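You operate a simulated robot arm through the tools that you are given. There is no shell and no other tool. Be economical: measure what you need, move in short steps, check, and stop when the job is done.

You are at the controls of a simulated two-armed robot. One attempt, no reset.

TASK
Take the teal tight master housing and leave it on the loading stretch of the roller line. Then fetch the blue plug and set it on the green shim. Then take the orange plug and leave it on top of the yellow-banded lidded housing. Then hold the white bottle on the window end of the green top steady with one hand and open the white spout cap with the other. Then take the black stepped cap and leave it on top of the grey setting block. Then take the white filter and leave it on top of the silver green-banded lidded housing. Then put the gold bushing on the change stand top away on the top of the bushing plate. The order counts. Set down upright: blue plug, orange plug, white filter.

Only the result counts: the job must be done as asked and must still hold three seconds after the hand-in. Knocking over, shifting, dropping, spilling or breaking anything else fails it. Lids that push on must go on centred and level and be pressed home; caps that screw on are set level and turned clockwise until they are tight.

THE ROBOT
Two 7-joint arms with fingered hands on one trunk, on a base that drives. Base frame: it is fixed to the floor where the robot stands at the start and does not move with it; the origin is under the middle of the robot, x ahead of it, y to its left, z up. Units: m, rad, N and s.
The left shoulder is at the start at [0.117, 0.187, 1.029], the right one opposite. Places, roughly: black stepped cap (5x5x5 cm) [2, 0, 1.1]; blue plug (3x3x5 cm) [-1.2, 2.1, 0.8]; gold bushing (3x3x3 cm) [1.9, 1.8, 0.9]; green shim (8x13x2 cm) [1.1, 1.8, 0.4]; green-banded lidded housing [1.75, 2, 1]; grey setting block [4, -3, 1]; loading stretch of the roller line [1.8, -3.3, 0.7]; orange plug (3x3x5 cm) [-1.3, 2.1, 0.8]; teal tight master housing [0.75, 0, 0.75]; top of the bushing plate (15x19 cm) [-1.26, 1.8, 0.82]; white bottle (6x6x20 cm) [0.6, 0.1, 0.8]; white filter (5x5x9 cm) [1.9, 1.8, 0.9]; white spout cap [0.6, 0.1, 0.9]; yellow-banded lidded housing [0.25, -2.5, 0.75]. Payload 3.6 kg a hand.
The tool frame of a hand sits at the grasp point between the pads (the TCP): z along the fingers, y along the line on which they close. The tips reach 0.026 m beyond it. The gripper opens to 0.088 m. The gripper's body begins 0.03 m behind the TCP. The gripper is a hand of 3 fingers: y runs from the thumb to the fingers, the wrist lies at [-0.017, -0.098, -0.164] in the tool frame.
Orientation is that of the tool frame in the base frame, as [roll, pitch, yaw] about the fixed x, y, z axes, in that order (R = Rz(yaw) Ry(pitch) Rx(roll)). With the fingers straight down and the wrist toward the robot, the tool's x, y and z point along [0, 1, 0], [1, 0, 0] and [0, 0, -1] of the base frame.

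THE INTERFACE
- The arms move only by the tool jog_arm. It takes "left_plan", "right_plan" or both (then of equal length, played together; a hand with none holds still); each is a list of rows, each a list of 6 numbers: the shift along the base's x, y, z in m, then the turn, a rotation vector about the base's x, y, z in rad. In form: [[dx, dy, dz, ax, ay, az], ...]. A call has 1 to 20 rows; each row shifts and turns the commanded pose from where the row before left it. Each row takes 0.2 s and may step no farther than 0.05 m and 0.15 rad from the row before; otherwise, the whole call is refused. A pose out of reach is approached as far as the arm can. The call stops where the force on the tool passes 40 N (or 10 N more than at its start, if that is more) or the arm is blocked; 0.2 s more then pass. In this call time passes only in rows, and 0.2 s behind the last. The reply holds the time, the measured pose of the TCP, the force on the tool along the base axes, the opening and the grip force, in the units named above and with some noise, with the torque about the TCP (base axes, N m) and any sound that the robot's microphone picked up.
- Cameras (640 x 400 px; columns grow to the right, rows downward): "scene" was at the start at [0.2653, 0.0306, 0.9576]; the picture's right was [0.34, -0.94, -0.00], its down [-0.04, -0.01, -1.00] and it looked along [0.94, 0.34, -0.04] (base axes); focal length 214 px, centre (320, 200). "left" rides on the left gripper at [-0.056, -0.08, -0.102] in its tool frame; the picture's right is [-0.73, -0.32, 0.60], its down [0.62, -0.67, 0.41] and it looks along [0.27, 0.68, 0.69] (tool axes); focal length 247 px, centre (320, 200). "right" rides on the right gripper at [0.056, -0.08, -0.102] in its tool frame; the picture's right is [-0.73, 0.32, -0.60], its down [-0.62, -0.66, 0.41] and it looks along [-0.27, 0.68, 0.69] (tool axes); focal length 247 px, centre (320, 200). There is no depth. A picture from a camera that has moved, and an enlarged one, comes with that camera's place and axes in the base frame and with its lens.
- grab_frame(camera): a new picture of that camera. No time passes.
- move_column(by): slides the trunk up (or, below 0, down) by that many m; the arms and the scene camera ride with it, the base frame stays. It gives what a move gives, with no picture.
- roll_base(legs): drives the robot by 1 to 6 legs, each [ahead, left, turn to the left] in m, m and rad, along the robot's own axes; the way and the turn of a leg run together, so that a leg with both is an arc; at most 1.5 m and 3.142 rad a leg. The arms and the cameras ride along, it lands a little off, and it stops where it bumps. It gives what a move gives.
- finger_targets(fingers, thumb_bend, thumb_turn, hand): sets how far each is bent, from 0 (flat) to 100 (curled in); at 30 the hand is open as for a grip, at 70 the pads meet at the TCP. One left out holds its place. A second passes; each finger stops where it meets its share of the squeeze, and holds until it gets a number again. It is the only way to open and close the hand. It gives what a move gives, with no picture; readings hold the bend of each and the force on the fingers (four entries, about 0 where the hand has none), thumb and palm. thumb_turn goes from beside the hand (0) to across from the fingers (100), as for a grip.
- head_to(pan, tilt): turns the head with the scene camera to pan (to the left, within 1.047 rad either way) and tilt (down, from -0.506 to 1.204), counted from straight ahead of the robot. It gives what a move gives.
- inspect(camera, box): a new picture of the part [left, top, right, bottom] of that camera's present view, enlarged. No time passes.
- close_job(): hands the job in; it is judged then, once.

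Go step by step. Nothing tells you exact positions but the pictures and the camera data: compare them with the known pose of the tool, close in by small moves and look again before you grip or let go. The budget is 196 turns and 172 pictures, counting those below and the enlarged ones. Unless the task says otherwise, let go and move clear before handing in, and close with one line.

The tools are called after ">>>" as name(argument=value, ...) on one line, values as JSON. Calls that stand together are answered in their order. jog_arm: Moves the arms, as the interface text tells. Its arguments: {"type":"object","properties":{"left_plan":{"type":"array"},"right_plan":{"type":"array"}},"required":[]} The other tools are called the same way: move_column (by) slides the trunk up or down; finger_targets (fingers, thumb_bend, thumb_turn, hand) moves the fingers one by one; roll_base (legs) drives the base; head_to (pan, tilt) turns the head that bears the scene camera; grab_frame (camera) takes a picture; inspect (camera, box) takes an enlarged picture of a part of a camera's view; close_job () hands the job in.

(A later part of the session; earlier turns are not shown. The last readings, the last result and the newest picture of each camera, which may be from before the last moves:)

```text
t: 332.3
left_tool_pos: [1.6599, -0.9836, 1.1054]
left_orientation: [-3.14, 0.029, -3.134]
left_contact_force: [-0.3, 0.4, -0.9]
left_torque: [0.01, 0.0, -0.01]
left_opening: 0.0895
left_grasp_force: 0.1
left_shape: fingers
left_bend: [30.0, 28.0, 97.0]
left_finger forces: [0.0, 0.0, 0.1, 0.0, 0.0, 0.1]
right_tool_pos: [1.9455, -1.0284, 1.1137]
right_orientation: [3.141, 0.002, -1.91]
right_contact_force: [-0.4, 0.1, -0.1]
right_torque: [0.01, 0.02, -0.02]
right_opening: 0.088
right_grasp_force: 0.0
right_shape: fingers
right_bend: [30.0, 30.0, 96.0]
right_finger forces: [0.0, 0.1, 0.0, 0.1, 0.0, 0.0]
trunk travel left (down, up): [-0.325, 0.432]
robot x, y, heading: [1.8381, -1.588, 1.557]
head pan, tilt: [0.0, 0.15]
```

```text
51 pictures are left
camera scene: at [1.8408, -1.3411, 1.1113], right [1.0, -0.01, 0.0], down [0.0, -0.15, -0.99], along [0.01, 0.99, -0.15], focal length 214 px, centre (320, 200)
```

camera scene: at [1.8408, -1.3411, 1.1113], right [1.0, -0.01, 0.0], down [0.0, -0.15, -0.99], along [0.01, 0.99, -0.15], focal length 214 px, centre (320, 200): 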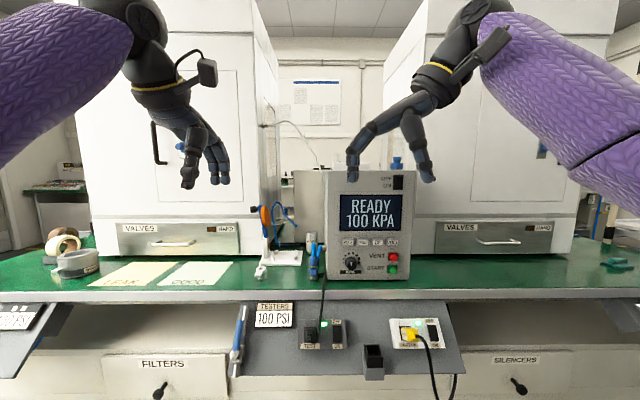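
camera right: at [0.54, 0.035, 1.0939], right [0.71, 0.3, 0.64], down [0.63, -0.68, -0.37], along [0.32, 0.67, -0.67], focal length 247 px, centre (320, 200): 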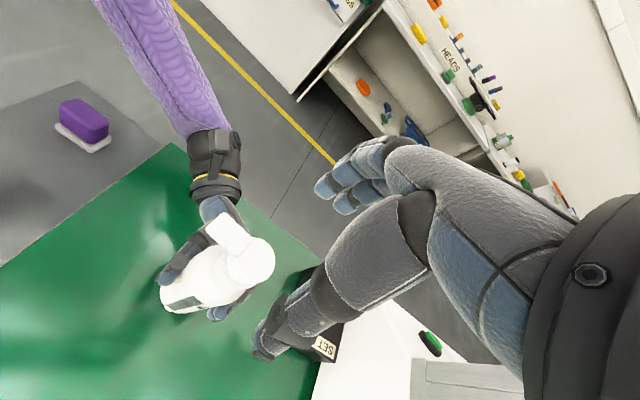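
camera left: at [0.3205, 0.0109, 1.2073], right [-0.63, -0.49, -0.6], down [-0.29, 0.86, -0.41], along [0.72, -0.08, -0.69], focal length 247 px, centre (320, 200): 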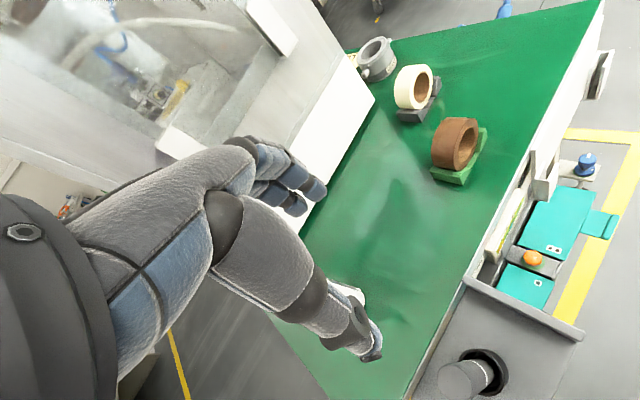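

Cap should be between the two machines; I enlarge there.

>>> inspect(camera="scene", box=[250, 110, 450, 280])

```text
2.35 times, centred on (350, 195) of scene
camera zoom: at [1.8408, -1.3411, 1.1113], right [1.0, -0.01, 0.0], down [0.0, -0.15, -0.99], along [0.01, 0.99, -0.15], focal length 505 px, centre (249, 212)
```

zoom: 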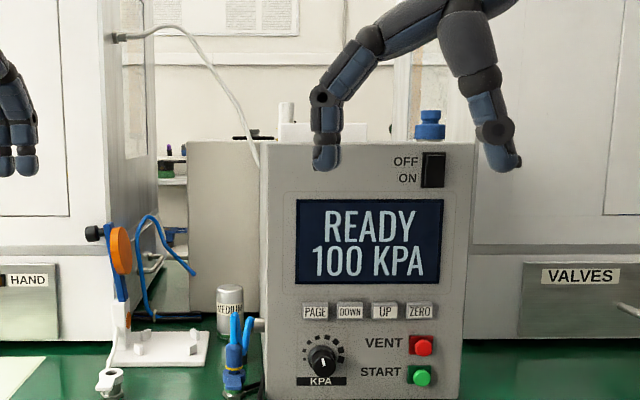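

The cap must be on the far side of this bench, reachable from the left aisle. I drive around to there.

>>> roll_base(legs=[[0, 1.3, 0], [0, 1.0, 0], [1.45, 0, 0], [1.12, 0, 0], [0, -1.2, 0], [0, -0.7, 0]])

>>> roll_base(legs=[[0, 0, -2.3]])

>>> head_to(pan=-0.2, tilt=0.15)

>>> grab_frame(camera="scene")

```text
t: 364.8
left_tool_pos: [1.3622, 1.5569, 1.1042]
left_orientation: [-3.138, 0.03, 3.132]
left_contact_force: [-0.1, 0.4, -0.2]
left_torque: [-0.03, 0.04, 0.03]
left_opening: 0.0896
left_grasp_force: 0.0
left_shape: fingers
left_bend: [30.0, 28.0, 97.0]
left_finger forces: [0.0, 0.0, 0.0, 0.0, 0.0, 0.1]
right_tool_pos: [1.6466, 1.5079, 1.1146]
right_orientation: [-3.141, 0.001, -1.927]
right_contact_force: [-0.1, -1.1, 0.4]
right_torque: [0.06, 0.03, -0.04]
right_opening: 0.0881
right_grasp_force: 0.1
right_shape: fingers
right_bend: [30.0, 30.0, 96.0]
right_finger forces: [0.0, 0.0, 0.0, 0.0, 0.0, 0.0]
trunk travel left (down, up): [-0.325, 0.432]
robot x, y, heading: [1.5317, 0.9521, 1.542]
head pan, tilt: [0.0, 0.15]
```

```text
t: 370.7
left_tool_pos: [2.0937, 0.6711, 1.1033]
left_orientation: [-3.139, 0.03, 0.828]
left_contact_force: [-0.6, 0.2, 0.3]
left_torque: [-0.01, -0.02, 0.0]
left_opening: 0.0896
left_grasp_force: 0.1
left_shape: fingers
left_bend: [30.0, 28.0, 97.0]
left_finger forces: [0.0, 0.0, 0.1, 0.1, 0.1, 0.1]
right_tool_pos: [1.8658, 0.4914, 1.1151]
right_orientation: [3.141, 0.001, 2.054]
right_contact_force: [-0.5, 0.4, 0.0]
right_torque: [0.01, 0.04, 0.0]
right_opening: 0.088
right_grasp_force: 0.2
right_shape: fingers
right_bend: [30.0, 30.0, 96.0]
right_finger forces: [0.0, 0.0, 0.1, 0.1, 0.0, 0.0]
trunk travel left (down, up): [-0.325, 0.432]
robot x, y, heading: [1.528, 0.9518, -0.765]
head pan, tilt: [0.0, 0.15]
```

```text
t: 371.4
left_tool_pos: [2.092, 0.6714, 1.1041]
left_orientation: [-3.139, 0.03, 0.829]
left_contact_force: [0.5, -0.2, -0.1]
left_torque: [-0.03, 0.02, 0.0]
left_opening: 0.0896
left_grasp_force: 0.2
left_shape: fingers
left_bend: [30.0, 28.0, 97.0]
left_finger forces: [0.0, 0.0, 0.0, 0.1, 0.1, 0.0]
right_tool_pos: [1.8655, 0.4908, 1.1137]
right_orientation: [-3.141, 0.002, 2.053]
right_contact_force: [0.4, 0.5, 0.5]
right_torque: [-0.01, 0.02, -0.01]
right_opening: 0.0881
right_grasp_force: 0.1
right_shape: fingers
right_bend: [30.0, 30.0, 96.0]
right_finger forces: [0.0, 0.1, 0.1, 0.0, 0.1, 0.1]
trunk travel left (down, up): [-0.325, 0.432]
robot x, y, heading: [1.5309, 0.9529, -0.764]
head pan, tilt: [-0.201, 0.15]
```

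```text
49 pictures are left
camera scene: at [1.6919, 0.7684, 1.1114], right [-0.82, -0.57, 0.0], down [-0.09, 0.12, -0.99], along [0.56, -0.81, -0.15], focal length 214 px, centre (320, 200)
```

scene: 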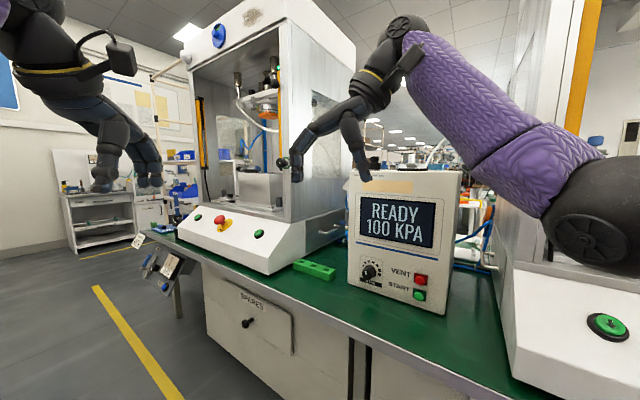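

A tester stands on this side with something on top of it, partly hidden by my fingers. I enlarge it.

>>> inspect(camera="scene", box=[330, 130, 490, 250])

```text
3.33 times, centred on (410, 190) of scene
camera zoom: at [1.6919, 0.7684, 1.1114], right [-0.82, -0.57, 0.0], down [-0.09, 0.12, -0.99], along [0.56, -0.81, -0.15], focal length 715 px, centre (20, 233)
```

zoom: 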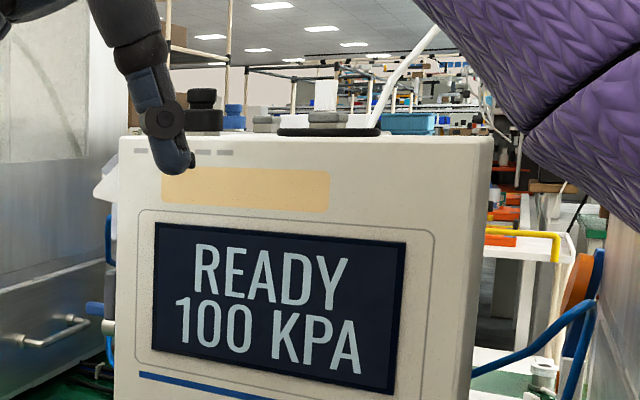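

The black stepped cap stands on the tester's top at about (1.97, 0, 1.11). I raise the trunk, tuck the right hand high and centre the left one before approaching.

>>> move_column(by=0.15)

>>> jog_arm(right_plan=[[-0.011, 0.011, 0.04, 0, 0, 0], [-0.011, 0.011, 0.04, 0, 0, 0], [-0.011, 0.011, 0.04, 0, 0, 0], [-0.011, 0.011, 0.04, 0, 0, 0], [-0.011, 0.011, 0.04, 0, 0, 0]], left_plan=[[-0.025, 0.002, 0.01, 0, 0, 0], [-0.025, 0.002, 0.01, 0, 0, 0], [-0.025, 0.002, 0.01, 0, 0, 0], [-0.025, 0.002, 0.01, 0, 0, 0], [-0.025, 0.002, 0.01, 0, 0, 0]])

>>> roll_base(legs=[[0.25, 0.24, 0], [0, 0, -0.8]])

>>> head_to(pan=0, tilt=0.35)

>>> grab_frame(camera="scene")

```text
t: 373.1
left_tool_pos: [2.0938, 0.6707, 1.2542]
left_orientation: [-3.14, 0.03, 0.829]
left_contact_force: [-1.0, 0.5, -0.1]
left_torque: [0.02, 0.01, 0.01]
left_opening: 0.0895
left_grasp_force: 0.0
left_shape: fingers
left_bend: [30.0, 28.0, 97.0]
left_finger forces: [0.1, 0.1, 0.0, 0.0, 0.0, 0.1]
right_tool_pos: [1.8665, 0.491, 1.2632]
right_orientation: [3.14, 0.0, 2.054]
right_contact_force: [0.9, 0.0, -0.4]
right_torque: [-0.01, 0.03, 0.01]
right_opening: 0.0883
right_grasp_force: 0.1
right_shape: fingers
right_bend: [30.0, 30.0, 96.0]
right_finger forces: [0.0, 0.0, 0.1, 0.1, 0.0, 0.1]
trunk travel left (down, up): [-0.475, 0.282]
robot x, y, heading: [1.5299, 0.9566, -0.763]
head pan, tilt: [-0.201, 0.15]
```

```text
t: 374.3
left_tool_pos: [1.967, 0.683, 1.305]
left_orientation: [3.141, 0.029, 0.829]
left_contact_force: [-0.7, 0.3, 0.4]
left_torque: [-0.05, -0.03, 0.02]
left_opening: 0.0894
left_grasp_force: 0.1
left_shape: fingers
left_bend: [30.0, 28.0, 97.0]
left_finger forces: [0.1, 0.1, 0.0, 0.0, 0.0, 0.0]
right_tool_pos: [1.8107, 0.5476, 1.4649]
right_orientation: [3.141, 0.001, 2.055]
right_contact_force: [-0.6, -0.1, -0.3]
right_torque: [-0.03, 0.03, 0.01]
right_opening: 0.0879
right_grasp_force: 0.0
right_shape: fingers
right_bend: [30.0, 30.0, 96.0]
right_finger forces: [0.1, 0.1, 0.1, 0.0, 0.0, 0.0]
trunk travel left (down, up): [-0.475, 0.282]
robot x, y, heading: [1.528, 0.9456, -0.759]
head pan, tilt: [-0.201, 0.15]
```

```text
t: 378.7
left_tool_pos: [1.988, 0.4489, 1.3042]
left_orientation: [-3.137, 0.029, 0.032]
left_contact_force: [-0.2, -0.6, 0.5]
left_torque: [0.0, 0.01, 0.03]
left_opening: 0.0895
left_grasp_force: 0.0
left_shape: fingers
left_bend: [30.0, 28.0, 97.0]
left_finger forces: [0.1, 0.1, 0.0, 0.0, 0.1, 0.0]
right_tool_pos: [1.7818, 0.4649, 1.4645]
right_orientation: [3.141, 0.003, 1.258]
right_contact_force: [0.1, -0.5, -0.5]
right_torque: [0.0, 0.04, -0.01]
right_opening: 0.0881
right_grasp_force: 0.2
right_shape: fingers
right_bend: [30.0, 30.0, 96.0]
right_finger forces: [0.1, 0.1, 0.1, 0.0, 0.1, 0.0]
trunk travel left (down, up): [-0.475, 0.282]
robot x, y, heading: [1.8703, 0.9491, -1.564]
head pan, tilt: [-0.201, 0.15]
```

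```text
t: 379.4
left_tool_pos: [1.9887, 0.4489, 1.3049]
left_orientation: [-3.139, 0.029, 0.033]
left_contact_force: [-0.7, 0.2, 0.1]
left_torque: [-0.01, 0.0, -0.01]
left_opening: 0.0893
left_grasp_force: 0.0
left_shape: fingers
left_bend: [30.0, 28.0, 97.0]
left_finger forces: [0.0, 0.0, 0.0, 0.0, 0.1, 0.0]
right_tool_pos: [1.7819, 0.466, 1.4655]
right_orientation: [3.142, 0.002, 1.26]
right_contact_force: [0.6, 0.4, 0.4]
right_torque: [0.04, 0.03, 0.04]
right_opening: 0.0885
right_grasp_force: 0.0
right_shape: fingers
right_bend: [30.0, 30.0, 96.0]
right_finger forces: [0.1, 0.0, 0.0, 0.0, 0.1, 0.1]
trunk travel left (down, up): [-0.475, 0.282]
robot x, y, heading: [1.8716, 0.9529, -1.559]
head pan, tilt: [0.0, 0.351]
```

```text
47 pictures are left
camera scene: at [1.8749, 0.7202, 1.2521], right [-1.0, -0.01, 0.0], down [0.0, 0.34, -0.94], along [0.01, -0.94, -0.34], focal length 214 px, centre (320, 200)
```

scene: 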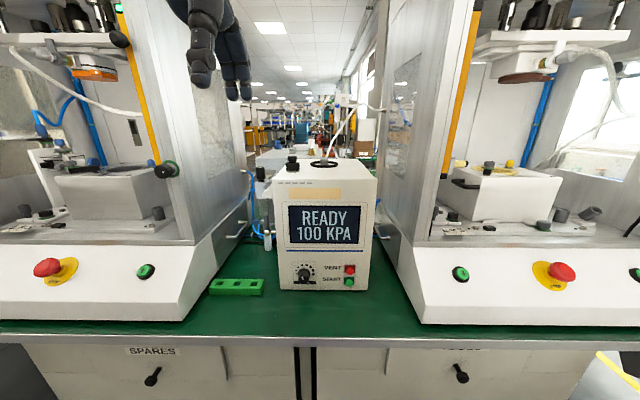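

Triangulated: the cap's centre is (1.976, 0.002, 1.124). I drive closer and bring the left hand above it.

>>> roll_base(legs=[[0.33, 0, 0]])

>>> jog_arm(left_plan=[[-0.004, -0.04, -0.01, 0, 0, 0], [-0.004, -0.04, -0.015, 0, 0, 0], [-0.004, -0.037, -0.02, 0, 0, 0]])

>>> grab_frame(camera="left")

```text
t: 381.6
left_tool_pos: [1.994, 0.1158, 1.3042]
left_orientation: [-3.141, 0.029, 0.034]
left_contact_force: [-0.7, 1.0, 0.2]
left_torque: [0.01, 0.0, -0.01]
left_opening: 0.0896
left_grasp_force: 0.1
left_shape: fingers
left_bend: [30.0, 28.0, 97.0]
left_finger forces: [0.0, 0.0, 0.0, 0.1, 0.1, 0.0]
right_tool_pos: [1.7862, 0.1326, 1.4658]
right_orientation: [-3.142, 0.002, 1.261]
right_contact_force: [-0.1, -0.9, 0.6]
right_torque: [0.03, 0.0, -0.01]
right_opening: 0.0882
right_grasp_force: 0.0
right_shape: fingers
right_bend: [30.0, 30.0, 96.0]
right_finger forces: [0.1, 0.1, 0.1, 0.1, 0.0, 0.1]
trunk travel left (down, up): [-0.475, 0.282]
robot x, y, heading: [1.8791, 0.6187, -1.558]
head pan, tilt: [0.0, 0.351]
```

```text
t: 382.4
left_tool_pos: [1.9803, -0.0008, 1.2596]
left_orientation: [-3.139, 0.029, 0.037]
left_contact_force: [0.7, 0.3, 0.2]
left_torque: [0.03, -0.02, 0.01]
left_opening: 0.0894
left_grasp_force: 0.1
left_shape: fingers
left_bend: [30.0, 28.0, 97.0]
left_finger forces: [0.0, 0.0, 0.0, 0.0, 0.0, 0.0]
right_tool_pos: [1.7872, 0.1329, 1.4641]
right_orientation: [3.141, 0.001, 1.26]
right_contact_force: [-0.2, -0.3, 0.1]
right_torque: [0.01, 0.03, -0.02]
right_opening: 0.0881
right_grasp_force: 0.1
right_shape: fingers
right_bend: [30.0, 30.0, 96.0]
right_finger forces: [0.0, 0.0, 0.0, 0.1, 0.1, 0.0]
trunk travel left (down, up): [-0.475, 0.282]
robot x, y, heading: [1.8803, 0.6195, -1.561]
head pan, tilt: [0.0, 0.351]
```

```text
46 pictures are left
camera left: at [1.9246, 0.077, 1.3632], right [-0.76, 0.29, -0.58], down [0.59, 0.69, -0.43], along [0.27, -0.67, -0.7], focal length 247 px, centre (320, 200)
```

left: 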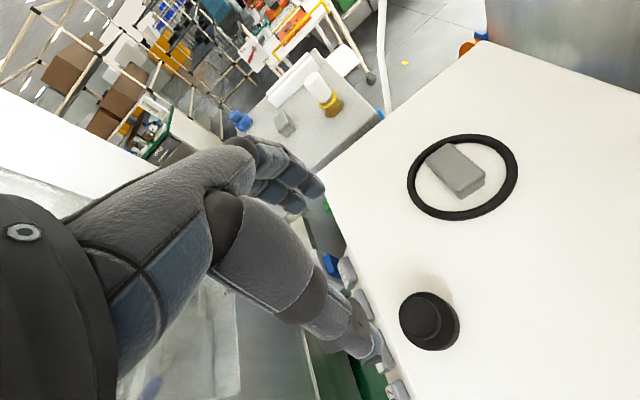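

From close up, the cap is at (1.968, 0.033). I correct, lower to z≈1.137 and grip.

>>> jog_arm(left_plan=[[-0.012, 0.034, 0, 0, -0.028, 0], [0, 0, -0.04, 0, 0, 0], [0, 0, -0.04, 0, 0, 0], [0, 0, -0.025, 0, 0, 0], [0, 0, -0.017, 0, 0, 0]])

>>> inspect(camera="scene", box=[230, 100, 390, 220])

```text
t: 383.6
left_tool_pos: [1.9709, 0.0322, 1.1372]
left_orientation: [-3.141, 0.003, 0.032]
left_contact_force: [0.5, -0.5, 0.7]
left_torque: [0.0, 0.0, -0.01]
left_opening: 0.0894
left_grasp_force: 0.0
left_shape: fingers
left_bend: [30.0, 28.0, 97.0]
left_finger forces: [0.0, 0.0, 0.1, 0.0, 0.0, 0.0]
right_tool_pos: [1.7869, 0.1338, 1.4657]
right_orientation: [-3.141, 0.003, 1.26]
right_contact_force: [-0.1, 0.3, 0.3]
right_torque: [-0.01, 0.0, 0.0]
right_opening: 0.0881
right_grasp_force: 0.0
right_shape: fingers
right_bend: [30.0, 30.0, 96.0]
right_finger forces: [0.0, 0.1, 0.0, 0.1, 0.0, 0.0]
trunk travel left (down, up): [-0.475, 0.282]
robot x, y, heading: [1.8778, 0.6198, -1.557]
head pan, tilt: [0.0, 0.351]
```

```text
3.33 times, centred on (310, 160) of scene
camera zoom: at [1.8797, 0.388, 1.252], right [-1.0, -0.01, 0.0], down [0.0, 0.34, -0.94], along [0.01, -0.94, -0.34], focal length 715 px, centre (353, 333)
```

zoom: 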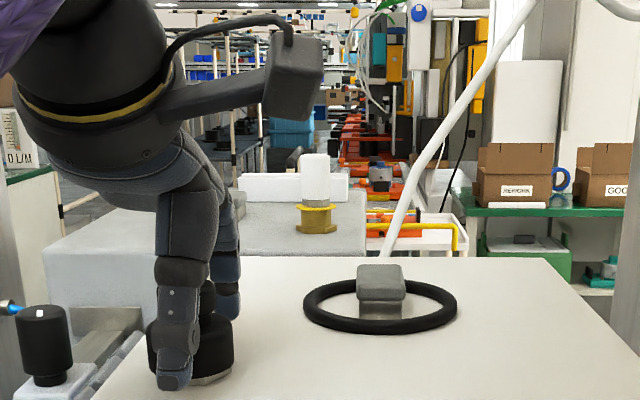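

The thumb is in front and the fingers behind the cap. I close and lift.

>>> finger_targets(hand="left", fingers=66, thumb_bend=66)

>>> jog_arm(left_plan=[[0, 0, 0.02, 0, 0, 0], [0, 0, 0.03, 0, 0, 0], [0, 0, 0.04, 0, 0, 0], [0, 0, 0.04, 0, 0, 0]])

>>> inspect(camera="scene", box=[230, 60, 390, 220])

```text
t: 384.6
left_tool_pos: [1.9697, 0.0335, 1.1387]
left_orientation: [3.142, 0.002, 0.034]
left_contact_force: [1.6, -2.1, 1.2]
left_torque: [-0.07, -0.02, -0.01]
left_opening: 0.0387
left_grasp_force: 12.6
left_shape: fingers
left_bend: [57.0, 52.0, 96.0]
left_finger forces: [2.1, 12.3, 0.1, 0.0, 10.8, 0.0]
right_tool_pos: [1.7867, 0.1332, 1.4646]
right_orientation: [3.141, 0.003, 1.26]
right_contact_force: [-0.4, -0.3, 0.6]
right_torque: [0.02, 0.01, 0.0]
right_opening: 0.088
right_grasp_force: 0.1
right_shape: fingers
right_bend: [30.0, 30.0, 96.0]
right_finger forces: [0.0, 0.1, 0.0, 0.0, 0.0, 0.1]
trunk travel left (down, up): [-0.475, 0.282]
robot x, y, heading: [1.8757, 0.6152, -1.556]
head pan, tilt: [0.0, 0.351]
```

```text
t: 385.6
left_tool_pos: [1.9694, 0.0351, 1.2665]
left_orientation: [-3.141, 0.001, 0.035]
left_contact_force: [-0.3, 0.3, -0.2]
left_torque: [-0.01, 0.01, -0.01]
left_opening: 0.039
left_grasp_force: 12.5
left_shape: fingers
left_bend: [58.0, 53.0, 95.0]
left_finger forces: [2.5, 10.1, 0.0, 0.0, 12.0, 0.0]
right_tool_pos: [1.7865, 0.1337, 1.465]
right_orientation: [-3.139, 0.002, 1.258]
right_contact_force: [0.3, 0.2, -0.5]
right_torque: [0.02, 0.0, 0.02]
right_opening: 0.0879
right_grasp_force: 0.0
right_shape: fingers
right_bend: [30.0, 30.0, 96.0]
right_finger forces: [0.0, 0.0, 0.0, 0.1, 0.0, 0.0]
trunk travel left (down, up): [-0.475, 0.282]
robot x, y, heading: [1.8778, 0.6217, -1.556]
head pan, tilt: [0.0, 0.351]
```

```text
2.50 times, centred on (310, 140) of scene
camera zoom: at [1.8792, 0.3882, 1.252], right [-1.0, -0.01, 0.0], down [0.0, 0.34, -0.94], along [0.01, -0.94, -0.34], focal length 536 px, centre (345, 350)
```

zoom: 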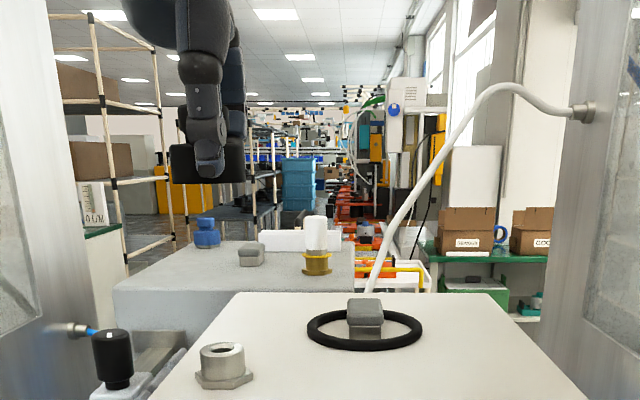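

The cap is in hand. I back off, turn down the left aisle and look for a way past the bench's far end.

>>> roll_base(legs=[[-0.4, 0, 0], [0, 0, 1.56], [1.2, 0, 0]])

>>> head_to(pan=-0.4, tilt=0.25)

>>> grab_frame(camera="scene")

```text
t: 397.5
left_tool_pos: [3.6472, 1.0696, 1.2678]
left_orientation: [3.141, 0.002, 1.566]
left_contact_force: [-0.2, -0.9, -0.5]
left_torque: [0.0, 0.02, -0.01]
left_opening: 0.0387
left_grasp_force: 11.9
left_shape: fingers
left_bend: [58.0, 53.0, 95.0]
left_finger forces: [2.4, 9.9, 0.0, 0.0, 12.0, 0.0]
right_tool_pos: [3.5401, 0.8915, 1.4647]
right_orientation: [3.141, 0.003, 2.793]
right_contact_force: [0.5, -0.1, 0.3]
right_torque: [-0.01, -0.01, 0.01]
right_opening: 0.0882
right_grasp_force: 0.1
right_shape: fingers
right_bend: [30.0, 30.0, 96.0]
right_finger forces: [0.0, 0.0, 0.0, 0.0, 0.0, 0.1]
trunk travel left (down, up): [-0.475, 0.282]
robot x, y, heading: [3.0591, 0.9978, -0.024]
head pan, tilt: [0.0, 0.351]
```

```text
t: 398.4
left_tool_pos: [3.6468, 1.069, 1.2682]
left_orientation: [3.141, 0.002, 1.566]
left_contact_force: [0.6, -0.1, -0.5]
left_torque: [0.0, -0.01, -0.01]
left_opening: 0.0384
left_grasp_force: 12.2
left_shape: fingers
left_bend: [58.0, 53.0, 95.0]
left_finger forces: [2.5, 10.0, 0.1, 0.1, 12.0, 0.1]
right_tool_pos: [3.5397, 0.8894, 1.4641]
right_orientation: [3.14, 0.002, 2.793]
right_contact_force: [0.5, 1.1, 0.2]
right_torque: [-0.03, 0.05, -0.01]
right_opening: 0.0881
right_grasp_force: 0.0
right_shape: fingers
right_bend: [30.0, 30.0, 96.0]
right_finger forces: [0.0, 0.0, 0.0, 0.0, 0.1, 0.1]
trunk travel left (down, up): [-0.475, 0.282]
robot x, y, heading: [3.0573, 0.9997, -0.022]
head pan, tilt: [-0.4, 0.25]
```

```text
43 pictures are left
camera scene: at [3.2802, 0.9584, 1.2614], right [-0.41, -0.91, 0.0], down [-0.23, 0.1, -0.97], along [0.88, -0.4, -0.25], focal length 214 px, centre (320, 200)
```

scene: 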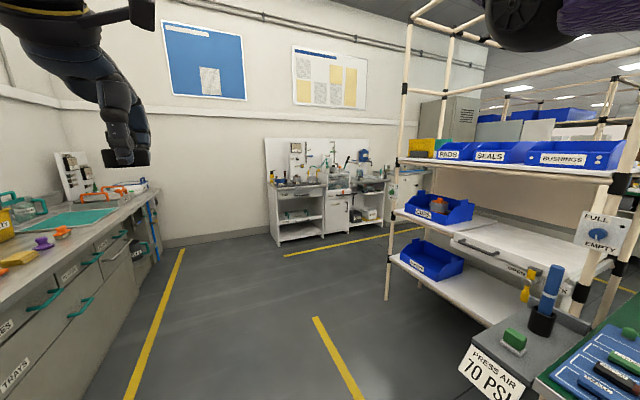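

The wall bench and a pipe rack leave a passage at x≈5.1. I turn, strafe along the corridor and look down that passage.

>>> roll_base(legs=[[0, 0, -1.55], [0, 1.1, 0], [0, 0.95, 0]])

>>> head_to(pan=-0.2, tilt=0.3)

>>> grab_frame(camera="scene")

```text
t: 412.4
left_tool_pos: [5.1929, 0.3997, 1.268]
left_orientation: [3.14, 0.001, 0.011]
left_contact_force: [-0.2, 0.9, -0.4]
left_torque: [0.0, 0.0, 0.03]
left_opening: 0.0384
left_grasp_force: 11.5
left_shape: fingers
left_bend: [58.0, 53.0, 95.0]
left_finger forces: [2.4, 9.5, 0.0, 0.0, 11.4, 0.1]
right_tool_pos: [5.0121, 0.5033, 1.4649]
right_orientation: [-3.14, 0.003, 1.238]
right_contact_force: [-0.1, 0.2, 0.2]
right_torque: [0.0, 0.02, 0.0]
right_opening: 0.0879
right_grasp_force: 0.1
right_shape: fingers
right_bend: [30.0, 30.0, 96.0]
right_finger forces: [0.1, 0.1, 0.1, 0.0, 0.0, 0.0]
trunk travel left (down, up): [-0.475, 0.282]
robot x, y, heading: [5.1139, 0.9846, -1.579]
head pan, tilt: [-0.4, 0.25]
```

```text
t: 413.1
left_tool_pos: [5.1928, 0.3999, 1.2673]
left_orientation: [3.139, 0.003, 0.01]
left_contact_force: [0.3, 0.3, -0.6]
left_torque: [-0.01, 0.03, 0.0]
left_opening: 0.0381
left_grasp_force: 12.2
left_shape: fingers
left_bend: [58.0, 53.0, 95.0]
left_finger forces: [2.4, 9.6, 0.1, 0.0, 11.4, 0.1]
right_tool_pos: [5.0127, 0.5036, 1.4638]
right_orientation: [-3.141, 0.001, 1.237]
right_contact_force: [0.2, -0.7, 0.3]
right_torque: [0.0, 0.0, 0.02]
right_opening: 0.0882
right_grasp_force: 0.1
right_shape: fingers
right_bend: [30.0, 30.0, 96.0]
right_finger forces: [0.0, 0.0, 0.0, 0.0, 0.1, 0.0]
trunk travel left (down, up): [-0.475, 0.282]
robot x, y, heading: [5.1139, 0.9889, -1.577]
head pan, tilt: [-0.201, 0.3]
```

```text
42 pictures are left
camera scene: at [5.0915, 0.7578, 1.2567], right [-0.98, 0.21, 0.0], down [0.06, 0.29, -0.96], along [-0.2, -0.93, -0.3], focal length 214 px, centre (320, 200)
```

scene: 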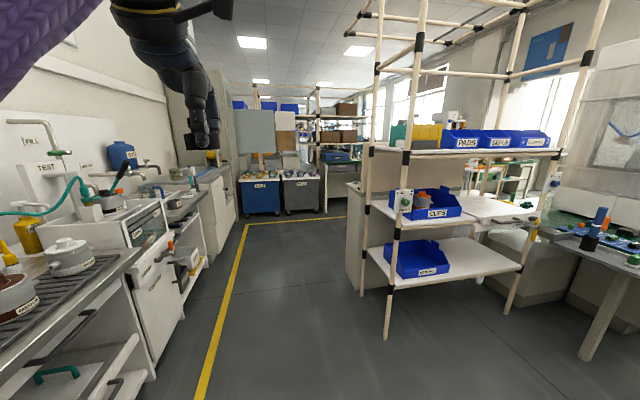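

The passage is open. I enlarge the far bench where the setting block should be.

>>> inspect(camera="scene", box=[225, 90, 385, 220])

```text
3.08 times, centred on (305, 155) of scene
camera zoom: at [5.0915, 0.7578, 1.2567], right [-0.98, 0.21, 0.0], down [0.06, 0.29, -0.96], along [-0.2, -0.93, -0.3], focal length 660 px, centre (366, 338)
```

zoom: 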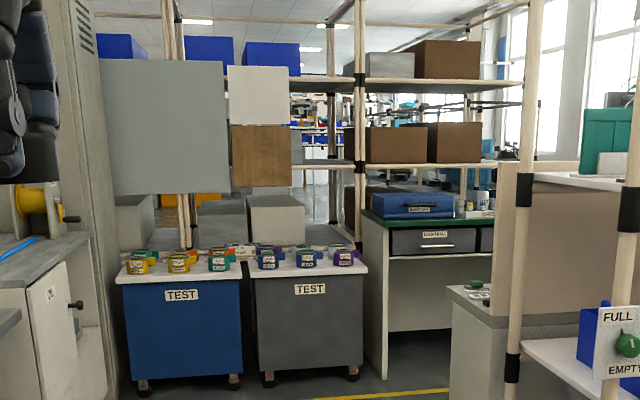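

The way is clear. I drive down the passage and sideways to face the bench with the setting block.

>>> roll_base(legs=[[1.45, 0, 0], [1.0, 0, 0], [0, -1.0, 0]])

>>> head_to(pan=0.0, tilt=0.35)

>>> grab_frame(camera="scene")

```text
t: 429.9
left_tool_pos: [4.2041, -2.0747, 1.2679]
left_orientation: [-3.141, 0.002, 0.036]
left_contact_force: [-0.1, -1.1, -0.2]
left_torque: [0.0, -0.02, -0.04]
left_opening: 0.0383
left_grasp_force: 11.7
left_shape: fingers
left_bend: [58.0, 53.0, 95.0]
left_finger forces: [2.4, 9.6, 0.0, 0.0, 11.6, 0.0]
right_tool_pos: [4.0215, -1.9749, 1.4653]
right_orientation: [3.141, 0.003, 1.261]
right_contact_force: [-0.3, 0.7, -0.6]
right_torque: [0.0, 0.02, -0.03]
right_opening: 0.0881
right_grasp_force: 0.1
right_shape: fingers
right_bend: [30.0, 30.0, 96.0]
right_finger forces: [0.0, 0.0, 0.1, 0.1, 0.0, 0.0]
trunk travel left (down, up): [-0.475, 0.282]
robot x, y, heading: [4.1119, -1.4883, -1.56]
head pan, tilt: [-0.201, 0.3]
```

```text
t: 430.6
left_tool_pos: [4.2056, -2.0745, 1.2672]
left_orientation: [-3.141, 0.002, 0.035]
left_contact_force: [0.6, 0.7, 0.3]
left_torque: [-0.04, -0.02, 0.01]
left_opening: 0.0383
left_grasp_force: 11.5
left_shape: fingers
left_bend: [58.0, 53.0, 95.0]
left_finger forces: [2.4, 9.6, 0.0, 0.1, 11.5, 0.0]
right_tool_pos: [4.0215, -1.9744, 1.465]
right_orientation: [3.141, 0.002, 1.261]
right_contact_force: [0.5, -0.8, 0.0]
right_torque: [0.0, -0.01, 0.01]
right_opening: 0.0881
right_grasp_force: 0.0
right_shape: fingers
right_bend: [30.0, 30.0, 96.0]
right_finger forces: [0.1, 0.1, 0.1, 0.1, 0.0, 0.0]
trunk travel left (down, up): [-0.475, 0.282]
robot x, y, heading: [4.111, -1.4897, -1.555]
head pan, tilt: [0.0, 0.351]
```

```text
40 pictures are left
camera scene: at [4.1143, -1.7208, 1.252], right [-1.0, -0.01, 0.0], down [-0.01, 0.34, -0.94], along [0.01, -0.94, -0.34], focal length 214 px, centre (320, 200)
```

scene: 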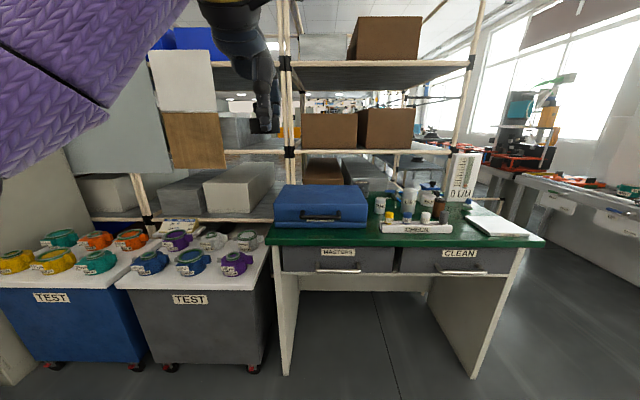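

I enlarge the bench and rack area to identify the grey setting block.

>>> inspect(camera="scene", box=[260, 90, 550, 270])

```text
2.21 times, centred on (405, 180) of scene
camera zoom: at [4.1143, -1.7208, 1.252], right [-1.0, -0.01, 0.0], down [-0.01, 0.34, -0.94], along [0.01, -0.94, -0.34], focal length 473 px, centre (132, 244)
```

zoom: 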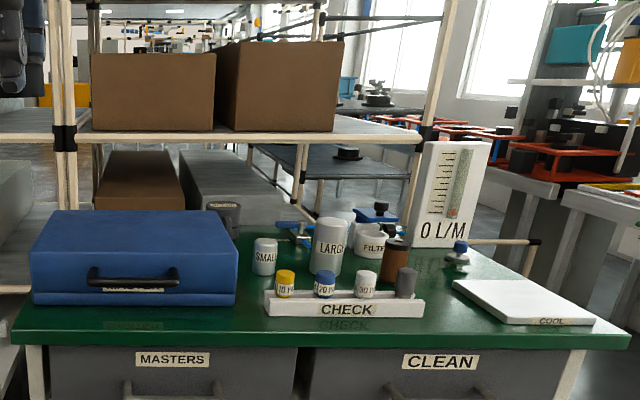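

I zoom further on the labelled parts.

>>> inspect(camera="scene", box=[335, 165, 465, 240])

```text
4.92 times, centred on (400, 202) of scene
camera zoom: at [4.1143, -1.7208, 1.252], right [-1.0, -0.01, 0.0], down [-0.01, 0.34, -0.94], along [0.01, -0.94, -0.34], focal length 1056 px, centre (-74, 188)
```

zoom: 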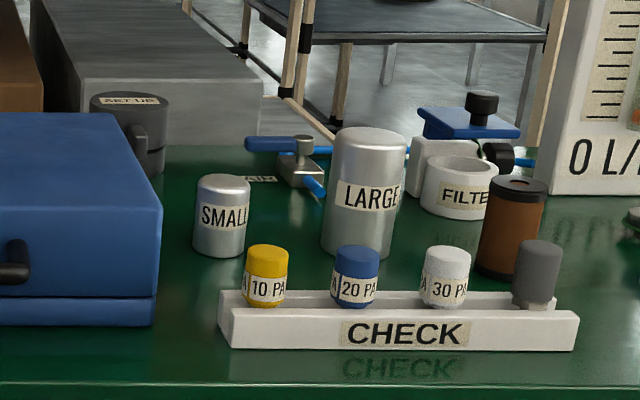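

The dark grey "SET UP" block behind the blue case fits: about (3.87, -2.98), top near z 0.91. I approach with the left shoulder lined up with it, and lower the trunk for reach.

>>> roll_base(legs=[[0, -0.4, 0], [0.66, 0, 0]])

>>> move_column(by=-0.15)

>>> grab_frame(camera="left")

>>> grab_frame(camera="scene")

```text
t: 436.4
left_tool_pos: [3.818, -2.7391, 1.2673]
left_orientation: [-3.14, 0.002, 0.039]
left_contact_force: [-0.1, 0.0, 0.3]
left_torque: [0.02, 0.02, 0.02]
left_opening: 0.038
left_grasp_force: 12.1
left_shape: fingers
left_bend: [58.0, 53.0, 95.0]
left_finger forces: [2.5, 9.7, 0.0, 0.0, 11.5, 0.0]
right_tool_pos: [3.6349, -2.6398, 1.4655]
right_orientation: [-3.141, 0.003, 1.266]
right_contact_force: [-0.6, 1.7, 0.7]
right_torque: [0.01, 0.01, 0.01]
right_opening: 0.0882
right_grasp_force: 0.0
right_shape: fingers
right_bend: [30.0, 30.0, 96.0]
right_finger forces: [0.1, 0.0, 0.0, 0.0, 0.1, 0.1]
trunk travel left (down, up): [-0.475, 0.282]
robot x, y, heading: [3.7216, -2.1565, -1.552]
head pan, tilt: [0.0, 0.351]
```

```text
t: 438.1
left_tool_pos: [3.8186, -2.7366, 1.1182]
left_orientation: [-3.141, 0.002, 0.04]
left_contact_force: [0.5, 0.4, 0.1]
left_torque: [0.04, -0.04, -0.01]
left_opening: 0.0383
left_grasp_force: 11.5
left_shape: fingers
left_bend: [58.0, 53.0, 95.0]
left_finger forces: [2.5, 9.6, 0.0, 0.1, 11.5, 0.0]
right_tool_pos: [3.6345, -2.6379, 1.3148]
right_orientation: [3.141, 0.005, 1.266]
right_contact_force: [0.1, -0.5, 0.7]
right_torque: [-0.01, -0.01, -0.01]
right_opening: 0.0882
right_grasp_force: 0.1
right_shape: fingers
right_bend: [30.0, 30.0, 96.0]
right_finger forces: [0.0, 0.0, 0.1, 0.1, 0.1, 0.0]
trunk travel left (down, up): [-0.325, 0.432]
robot x, y, heading: [3.7251, -2.1538, -1.55]
head pan, tilt: [0.0, 0.351]
```

```text
37 pictures are left
camera left: at [3.759, -2.6598, 1.2201], right [-0.75, 0.29, -0.6], down [0.6, 0.69, -0.41], along [0.29, -0.67, -0.69], focal length 247 px, centre (320, 200)
```

left: 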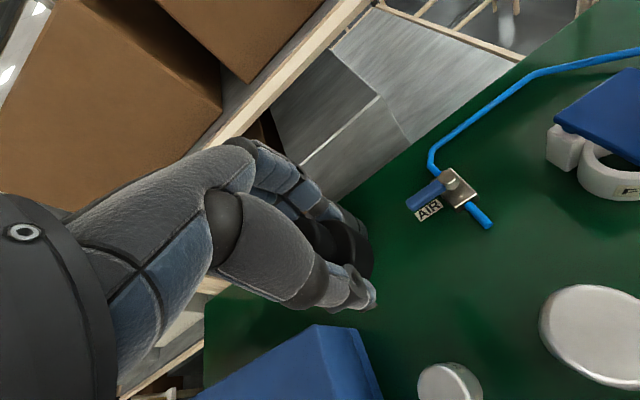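

```text
36 pictures are left
camera scene: at [3.7273, -2.4012, 1.0929], right [-1.0, -0.02, 0.0], down [-0.01, 0.34, -0.94], along [0.02, -0.94, -0.34], focal length 214 px, centre (320, 200)
```

scene: 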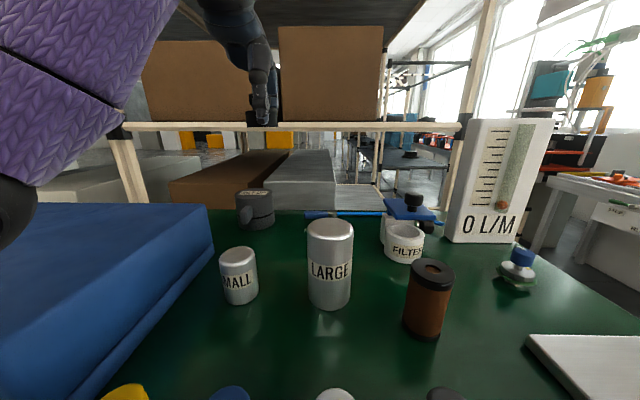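

Triangulated again, the block's top is centred at (3.893, -2.885, 0.933). I move the cap above it and lower to 2 cm above.

>>> jog_arm(left_plan=[[0.019, -0.037, -0.01, 0, 0, 0], [0.019, -0.037, -0.01, 0, 0, 0], [0.019, -0.037, -0.02, 0, 0, 0], [0.018, -0.037, -0.03, 0, 0, 0], [0, 0, -0.03, 0, 0, 0], [0, 0, -0.03, 0, 0, 0]])

>>> inspect(camera="scene", box=[190, 120, 330, 250])

>>> inspect(camera="left", box=[240, 160, 480, 360])

```text
refused: row 4 steps farther than a row can; nothing moved
```

```text
3.08 times, centred on (260, 185) of scene
camera zoom: at [3.7273, -2.4012, 1.0929], right [-1.0, -0.02, 0.0], down [-0.01, 0.34, -0.94], along [0.02, -0.94, -0.34], focal length 660 px, centre (505, 246)
```

zoom: 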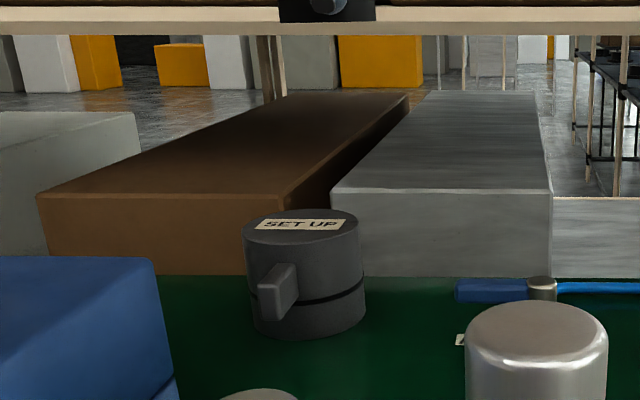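

```text
2.00 times, centred on (360, 260) of left
camera zoom: at [3.759, -2.6598, 1.2201], right [-0.75, 0.29, -0.6], down [0.6, 0.69, -0.41], along [0.29, -0.67, -0.69], focal length 494 px, centre (240, 80)
```

zoom: 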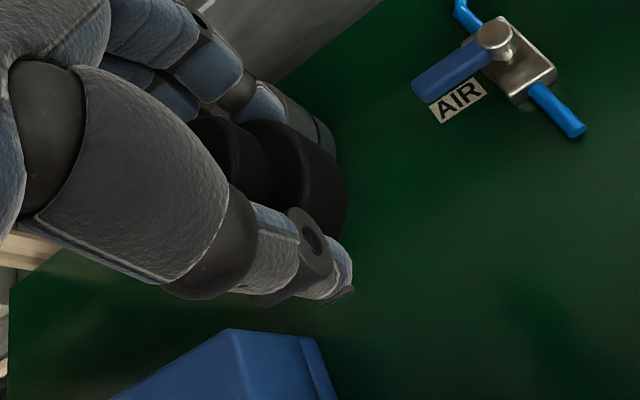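

One row was too long; I repeat with smaller steps.

>>> jog_arm(left_plan=[[0.015, -0.03, -0.01, 0, 0, 0], [0.015, -0.03, -0.01, 0, 0, 0], [0.015, -0.03, -0.01, 0, 0, 0], [0.015, -0.03, -0.02, 0, 0, 0], [0.015, -0.029, -0.02, 0, 0, 0], [0, 0, -0.03, 0, 0, 0], [0, 0, -0.03, 0, 0, 0]])

>>> inspect(camera="scene", box=[190, 120, 330, 250])

>>> inspect(camera="left", box=[240, 160, 480, 360])

```text
t: 439.7
left_tool_pos: [3.8941, -2.8875, 0.9874]
left_orientation: [3.139, 0.002, 0.038]
left_contact_force: [-0.3, 0.3, 0.0]
left_torque: [-0.02, -0.02, -0.01]
left_opening: 0.0382
left_grasp_force: 11.5
left_shape: fingers
left_bend: [58.0, 53.0, 95.0]
left_finger forces: [2.5, 9.5, 0.1, 0.0, 11.4, 0.1]
right_tool_pos: [3.6351, -2.6394, 1.3143]
right_orientation: [-3.14, 0.001, 1.267]
right_contact_force: [0.2, 0.3, 0.3]
right_torque: [0.02, -0.01, 0.02]
right_opening: 0.0882
right_grasp_force: 0.0
right_shape: fingers
right_bend: [30.0, 30.0, 96.0]
right_finger forces: [0.1, 0.1, 0.0, 0.0, 0.0, 0.1]
trunk travel left (down, up): [-0.325, 0.432]
robot x, y, heading: [3.724, -2.1556, -1.55]
head pan, tilt: [0.0, 0.351]
```

```text
3.08 times, centred on (260, 185) of scene
camera zoom: at [3.7271, -2.4017, 1.0926], right [-1.0, -0.02, 0.0], down [-0.01, 0.34, -0.94], along [0.02, -0.94, -0.34], focal length 660 px, centre (505, 246)
```

zoom: 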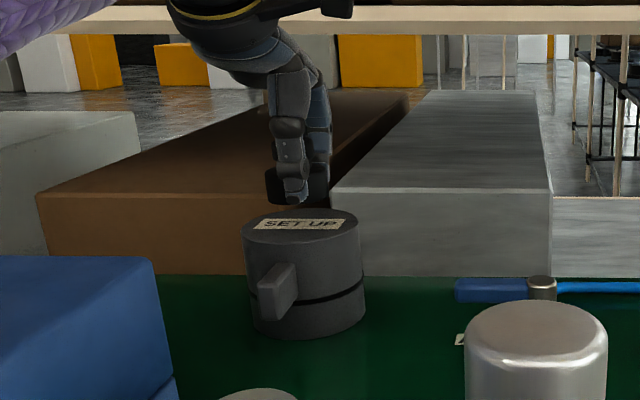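

```text
2.00 times, centred on (360, 260) of left
camera zoom: at [3.8341, -2.81, 1.0894], right [-0.75, 0.29, -0.6], down [0.6, 0.69, -0.41], along [0.29, -0.67, -0.69], focal length 494 px, centre (240, 80)
```

zoom: 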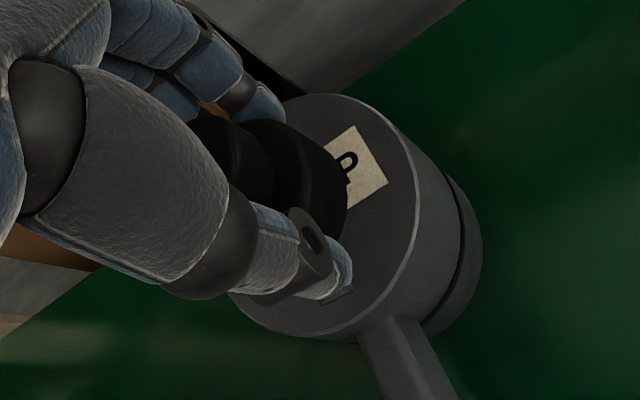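

Centred over the block. I lower to contact in small steps.

>>> jog_arm(left_plan=[[-0.002, 0.002, -0.012, 0, 0, 0], [0, 0, -0.004, 0, 0, 0], [0, 0, -0.003, 0, 0, 0], [0, 0, -0.003, 0, 0, 0]])

```text
t: 440.7
left_tool_pos: [3.8911, -2.8854, 0.9652]
left_orientation: [3.141, 0.001, 0.04]
left_contact_force: [0.1, 0.4, 0.2]
left_torque: [0.02, 0.01, 0.0]
left_opening: 0.0381
left_grasp_force: 11.9
left_shape: fingers
left_bend: [58.0, 53.0, 95.0]
left_finger forces: [2.6, 9.5, 0.0, 0.0, 11.4, 0.0]
right_tool_pos: [3.6346, -2.6397, 1.3157]
right_orientation: [-3.14, 0.003, 1.266]
right_contact_force: [-0.1, -0.1, -0.3]
right_torque: [0.05, -0.01, 0.0]
right_opening: 0.088
right_grasp_force: 0.0
right_shape: fingers
right_bend: [30.0, 30.0, 96.0]
right_finger forces: [0.1, 0.0, 0.0, 0.0, 0.0, 0.0]
trunk travel left (down, up): [-0.325, 0.432]
robot x, y, heading: [3.7231, -2.1551, -1.553]
head pan, tilt: [0.0, 0.351]
```

>>> jog_arm(left_plan=[[0, 0, -0.003, 0, 0, 0], [0, 0, -0.003, 0, 0, 0]])

```text
t: 441.3
left_tool_pos: [3.8911, -2.8864, 0.9615]
left_orientation: [3.137, 0.002, 0.038]
left_contact_force: [-0.3, -0.3, 5.5]
left_torque: [-0.07, -0.05, 0.01]
left_opening: 0.0379
left_grasp_force: 13.4
left_shape: fingers
left_bend: [58.0, 53.0, 95.0]
left_finger forces: [2.8, 10.8, 0.0, 0.1, 12.3, 0.0]
right_tool_pos: [3.6346, -2.6383, 1.3151]
right_orientation: [-3.141, 0.004, 1.264]
right_contact_force: [-0.7, 0.1, 0.2]
right_torque: [0.02, -0.04, 0.0]
right_opening: 0.0883
right_grasp_force: 0.0
right_shape: fingers
right_bend: [30.0, 30.0, 96.0]
right_finger forces: [0.0, 0.0, 0.0, 0.0, 0.1, 0.0]
trunk travel left (down, up): [-0.325, 0.432]
robot x, y, heading: [3.7265, -2.1532, -1.554]
head pan, tilt: [0.0, 0.351]
```

Contact with 5.5 N at the expected height. I release and rise.

>>> finger_targets(hand="left", fingers=32, thumb_bend=30)

>>> jog_arm(left_plan=[[0, 0, 0.02, 0, 0, 0], [0, 0, 0.03, 0, 0, 0], [0, 0, 0.04, 0, 0, 0], [0, 0.02, 0.04, 0, 0, 0], [0, 0.02, 0.04, 0, 0, 0]])

>>> inspect(camera="scene", box=[190, 120, 330, 250])

```text
t: 442.3
left_tool_pos: [3.8909, -2.8851, 0.9602]
left_orientation: [-3.141, 0.001, 0.039]
left_contact_force: [-0.2, 0.0, -0.2]
left_torque: [0.02, 0.04, 0.01]
left_opening: 0.0857
left_grasp_force: 0.0
left_shape: fingers
left_bend: [32.0, 30.0, 97.0]
left_finger forces: [0.0, 0.1, 0.0, 0.1, 0.0, 0.0]
right_tool_pos: [3.6349, -2.6394, 1.3147]
right_orientation: [-3.141, 0.0, 1.265]
right_contact_force: [-0.5, 0.4, 0.4]
right_torque: [-0.03, -0.02, -0.01]
right_opening: 0.088
right_grasp_force: 0.0
right_shape: fingers
right_bend: [30.0, 30.0, 96.0]
right_finger forces: [0.1, 0.1, 0.0, 0.0, 0.1, 0.0]
trunk travel left (down, up): [-0.325, 0.432]
robot x, y, heading: [3.7238, -2.1537, -1.556]
head pan, tilt: [0.0, 0.351]
```

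```text
t: 443.5
left_tool_pos: [3.8911, -2.8452, 1.1303]
left_orientation: [-3.141, 0.002, 0.039]
left_contact_force: [-0.1, -0.2, 0.2]
left_torque: [-0.03, 0.02, -0.01]
left_opening: 0.0859
left_grasp_force: 0.0
left_shape: fingers
left_bend: [32.0, 30.0, 97.0]
left_finger forces: [0.0, 0.0, 0.0, 0.0, 0.1, 0.1]
right_tool_pos: [3.6353, -2.6383, 1.3157]
right_orientation: [-3.142, 0.005, 1.266]
right_contact_force: [-0.6, 0.5, -0.1]
right_torque: [0.03, -0.01, 0.03]
right_opening: 0.0881
right_grasp_force: 0.0
right_shape: fingers
right_bend: [30.0, 30.0, 96.0]
right_finger forces: [0.0, 0.1, 0.0, 0.0, 0.0, 0.0]
trunk travel left (down, up): [-0.325, 0.432]
robot x, y, heading: [3.7274, -2.1532, -1.554]
head pan, tilt: [0.0, 0.351]
```

```text
3.08 times, centred on (260, 185) of scene
camera zoom: at [3.7268, -2.4011, 1.0928], right [-1.0, -0.02, 0.0], down [-0.01, 0.34, -0.94], along [0.02, -0.94, -0.34], focal length 660 px, centre (505, 246)
```

zoom: 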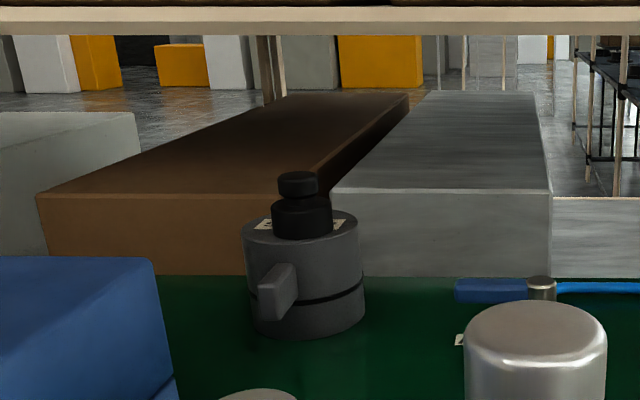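

The black cap stands on the setting block. I drive back through the passage to the change stand near (1.9, 1.8).

>>> roll_base(legs=[[-0.66, 0, -0.016], [0, 1.38, 0], [-1.45, 0, 0], [-1.05, 0, 0], [0, -1.45, 0], [0, -1.45, 0]])

>>> roll_base(legs=[[0, -0.25, 0], [0, 0, 3.14]])

>>> head_to(pan=0, tilt=0.45)

>>> grab_frame(camera="scene")

```text
t: 479.0
left_tool_pos: [2.3644, 0.2649, 1.1296]
left_orientation: [3.14, 0.002, 0.039]
left_contact_force: [-0.2, -0.3, -0.4]
left_torque: [-0.01, 0.01, -0.02]
left_opening: 0.086
left_grasp_force: 0.1
left_shape: fingers
left_bend: [32.0, 30.0, 97.0]
left_finger forces: [0.0, 0.0, 0.0, 0.0, 0.0, 0.0]
right_tool_pos: [2.1091, 0.4716, 1.3152]
right_orientation: [-3.141, 0.001, 1.265]
right_contact_force: [-0.8, 0.2, 0.7]
right_torque: [0.03, -0.01, 0.01]
right_opening: 0.0879
right_grasp_force: 0.0
right_shape: fingers
right_bend: [30.0, 30.0, 96.0]
right_finger forces: [0.0, 0.0, 0.0, 0.0, 0.1, 0.0]
trunk travel left (down, up): [-0.325, 0.432]
robot x, y, heading: [2.1963, 0.9546, -1.551]
head pan, tilt: [0.0, 0.351]
```

```text
t: 488.2
left_tool_pos: [1.7781, 1.6432, 1.1296]
left_orientation: [3.141, 0.002, -3.099]
left_contact_force: [0.3, 0.4, -0.7]
left_torque: [-0.01, 0.02, 0.02]
left_opening: 0.0863
left_grasp_force: 0.0
left_shape: fingers
left_bend: [32.0, 30.0, 97.0]
left_finger forces: [0.0, 0.0, 0.1, 0.0, 0.1, 0.1]
right_tool_pos: [2.0354, 1.4377, 1.3155]
right_orientation: [3.141, 0.002, -1.872]
right_contact_force: [0.6, 0.0, 0.5]
right_torque: [0.0, 0.01, 0.01]
right_opening: 0.088
right_grasp_force: 0.2
right_shape: fingers
right_bend: [30.0, 30.0, 96.0]
right_finger forces: [0.1, 0.1, 0.0, 0.0, 0.0, 0.0]
trunk travel left (down, up): [-0.325, 0.432]
robot x, y, heading: [1.9483, 0.9499, 1.589]
head pan, tilt: [0.0, 0.351]
```

```text
t: 488.9
left_tool_pos: [1.7783, 1.6433, 1.1292]
left_orientation: [-3.141, 0.004, -3.101]
left_contact_force: [1.2, 0.1, -0.1]
left_torque: [0.06, -0.03, 0.01]
left_opening: 0.086
left_grasp_force: 0.0
left_shape: fingers
left_bend: [32.0, 30.0, 97.0]
left_finger forces: [0.0, 0.1, 0.0, 0.0, 0.0, 0.1]
right_tool_pos: [2.0348, 1.4367, 1.3152]
right_orientation: [-3.141, 0.003, -1.873]
right_contact_force: [0.7, 0.1, -0.1]
right_torque: [-0.01, -0.01, -0.01]
right_opening: 0.088
right_grasp_force: 0.0
right_shape: fingers
right_bend: [30.0, 30.0, 96.0]
right_finger forces: [0.0, 0.1, 0.0, 0.0, 0.0, 0.0]
trunk travel left (down, up): [-0.325, 0.432]
robot x, y, heading: [1.9506, 0.9504, 1.592]
head pan, tilt: [0.0, 0.45]
```

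```text
30 pictures are left
camera scene: at [1.9416, 1.198, 1.0835], right [1.0, 0.02, 0.0], down [0.01, -0.43, -0.9], along [-0.02, 0.9, -0.44], focal length 214 px, centre (320, 200)
```

scene: 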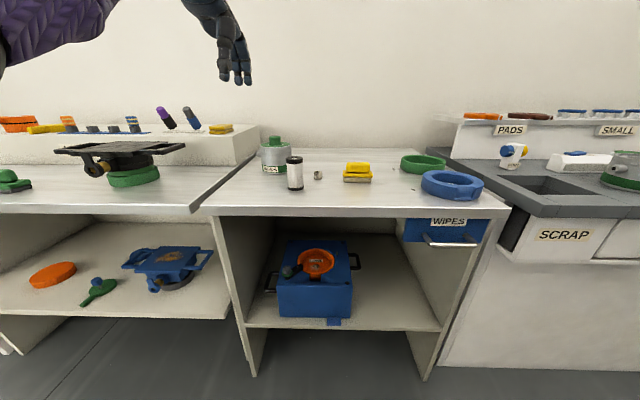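

I see the green-banded housing, the white filter and the small bushing on the stand. I enlarge them.

>>> inspect(camera="scene", box=[245, 120, 405, 220])

```text
4.00 times, centred on (325, 170) of scene
camera zoom: at [1.9416, 1.198, 1.0835], right [1.0, 0.02, 0.0], down [0.01, -0.43, -0.9], along [-0.02, 0.9, -0.44], focal length 858 px, centre (300, 320)
```

zoom: 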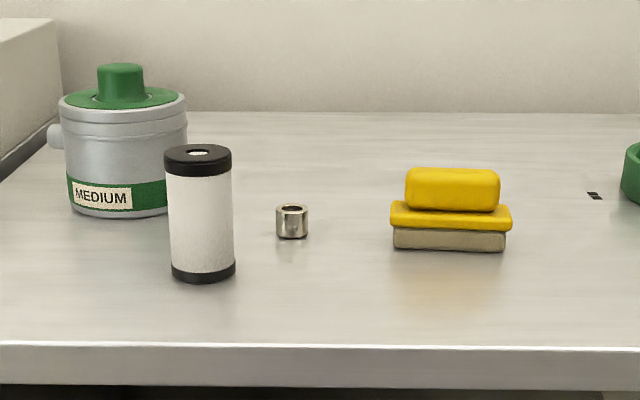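

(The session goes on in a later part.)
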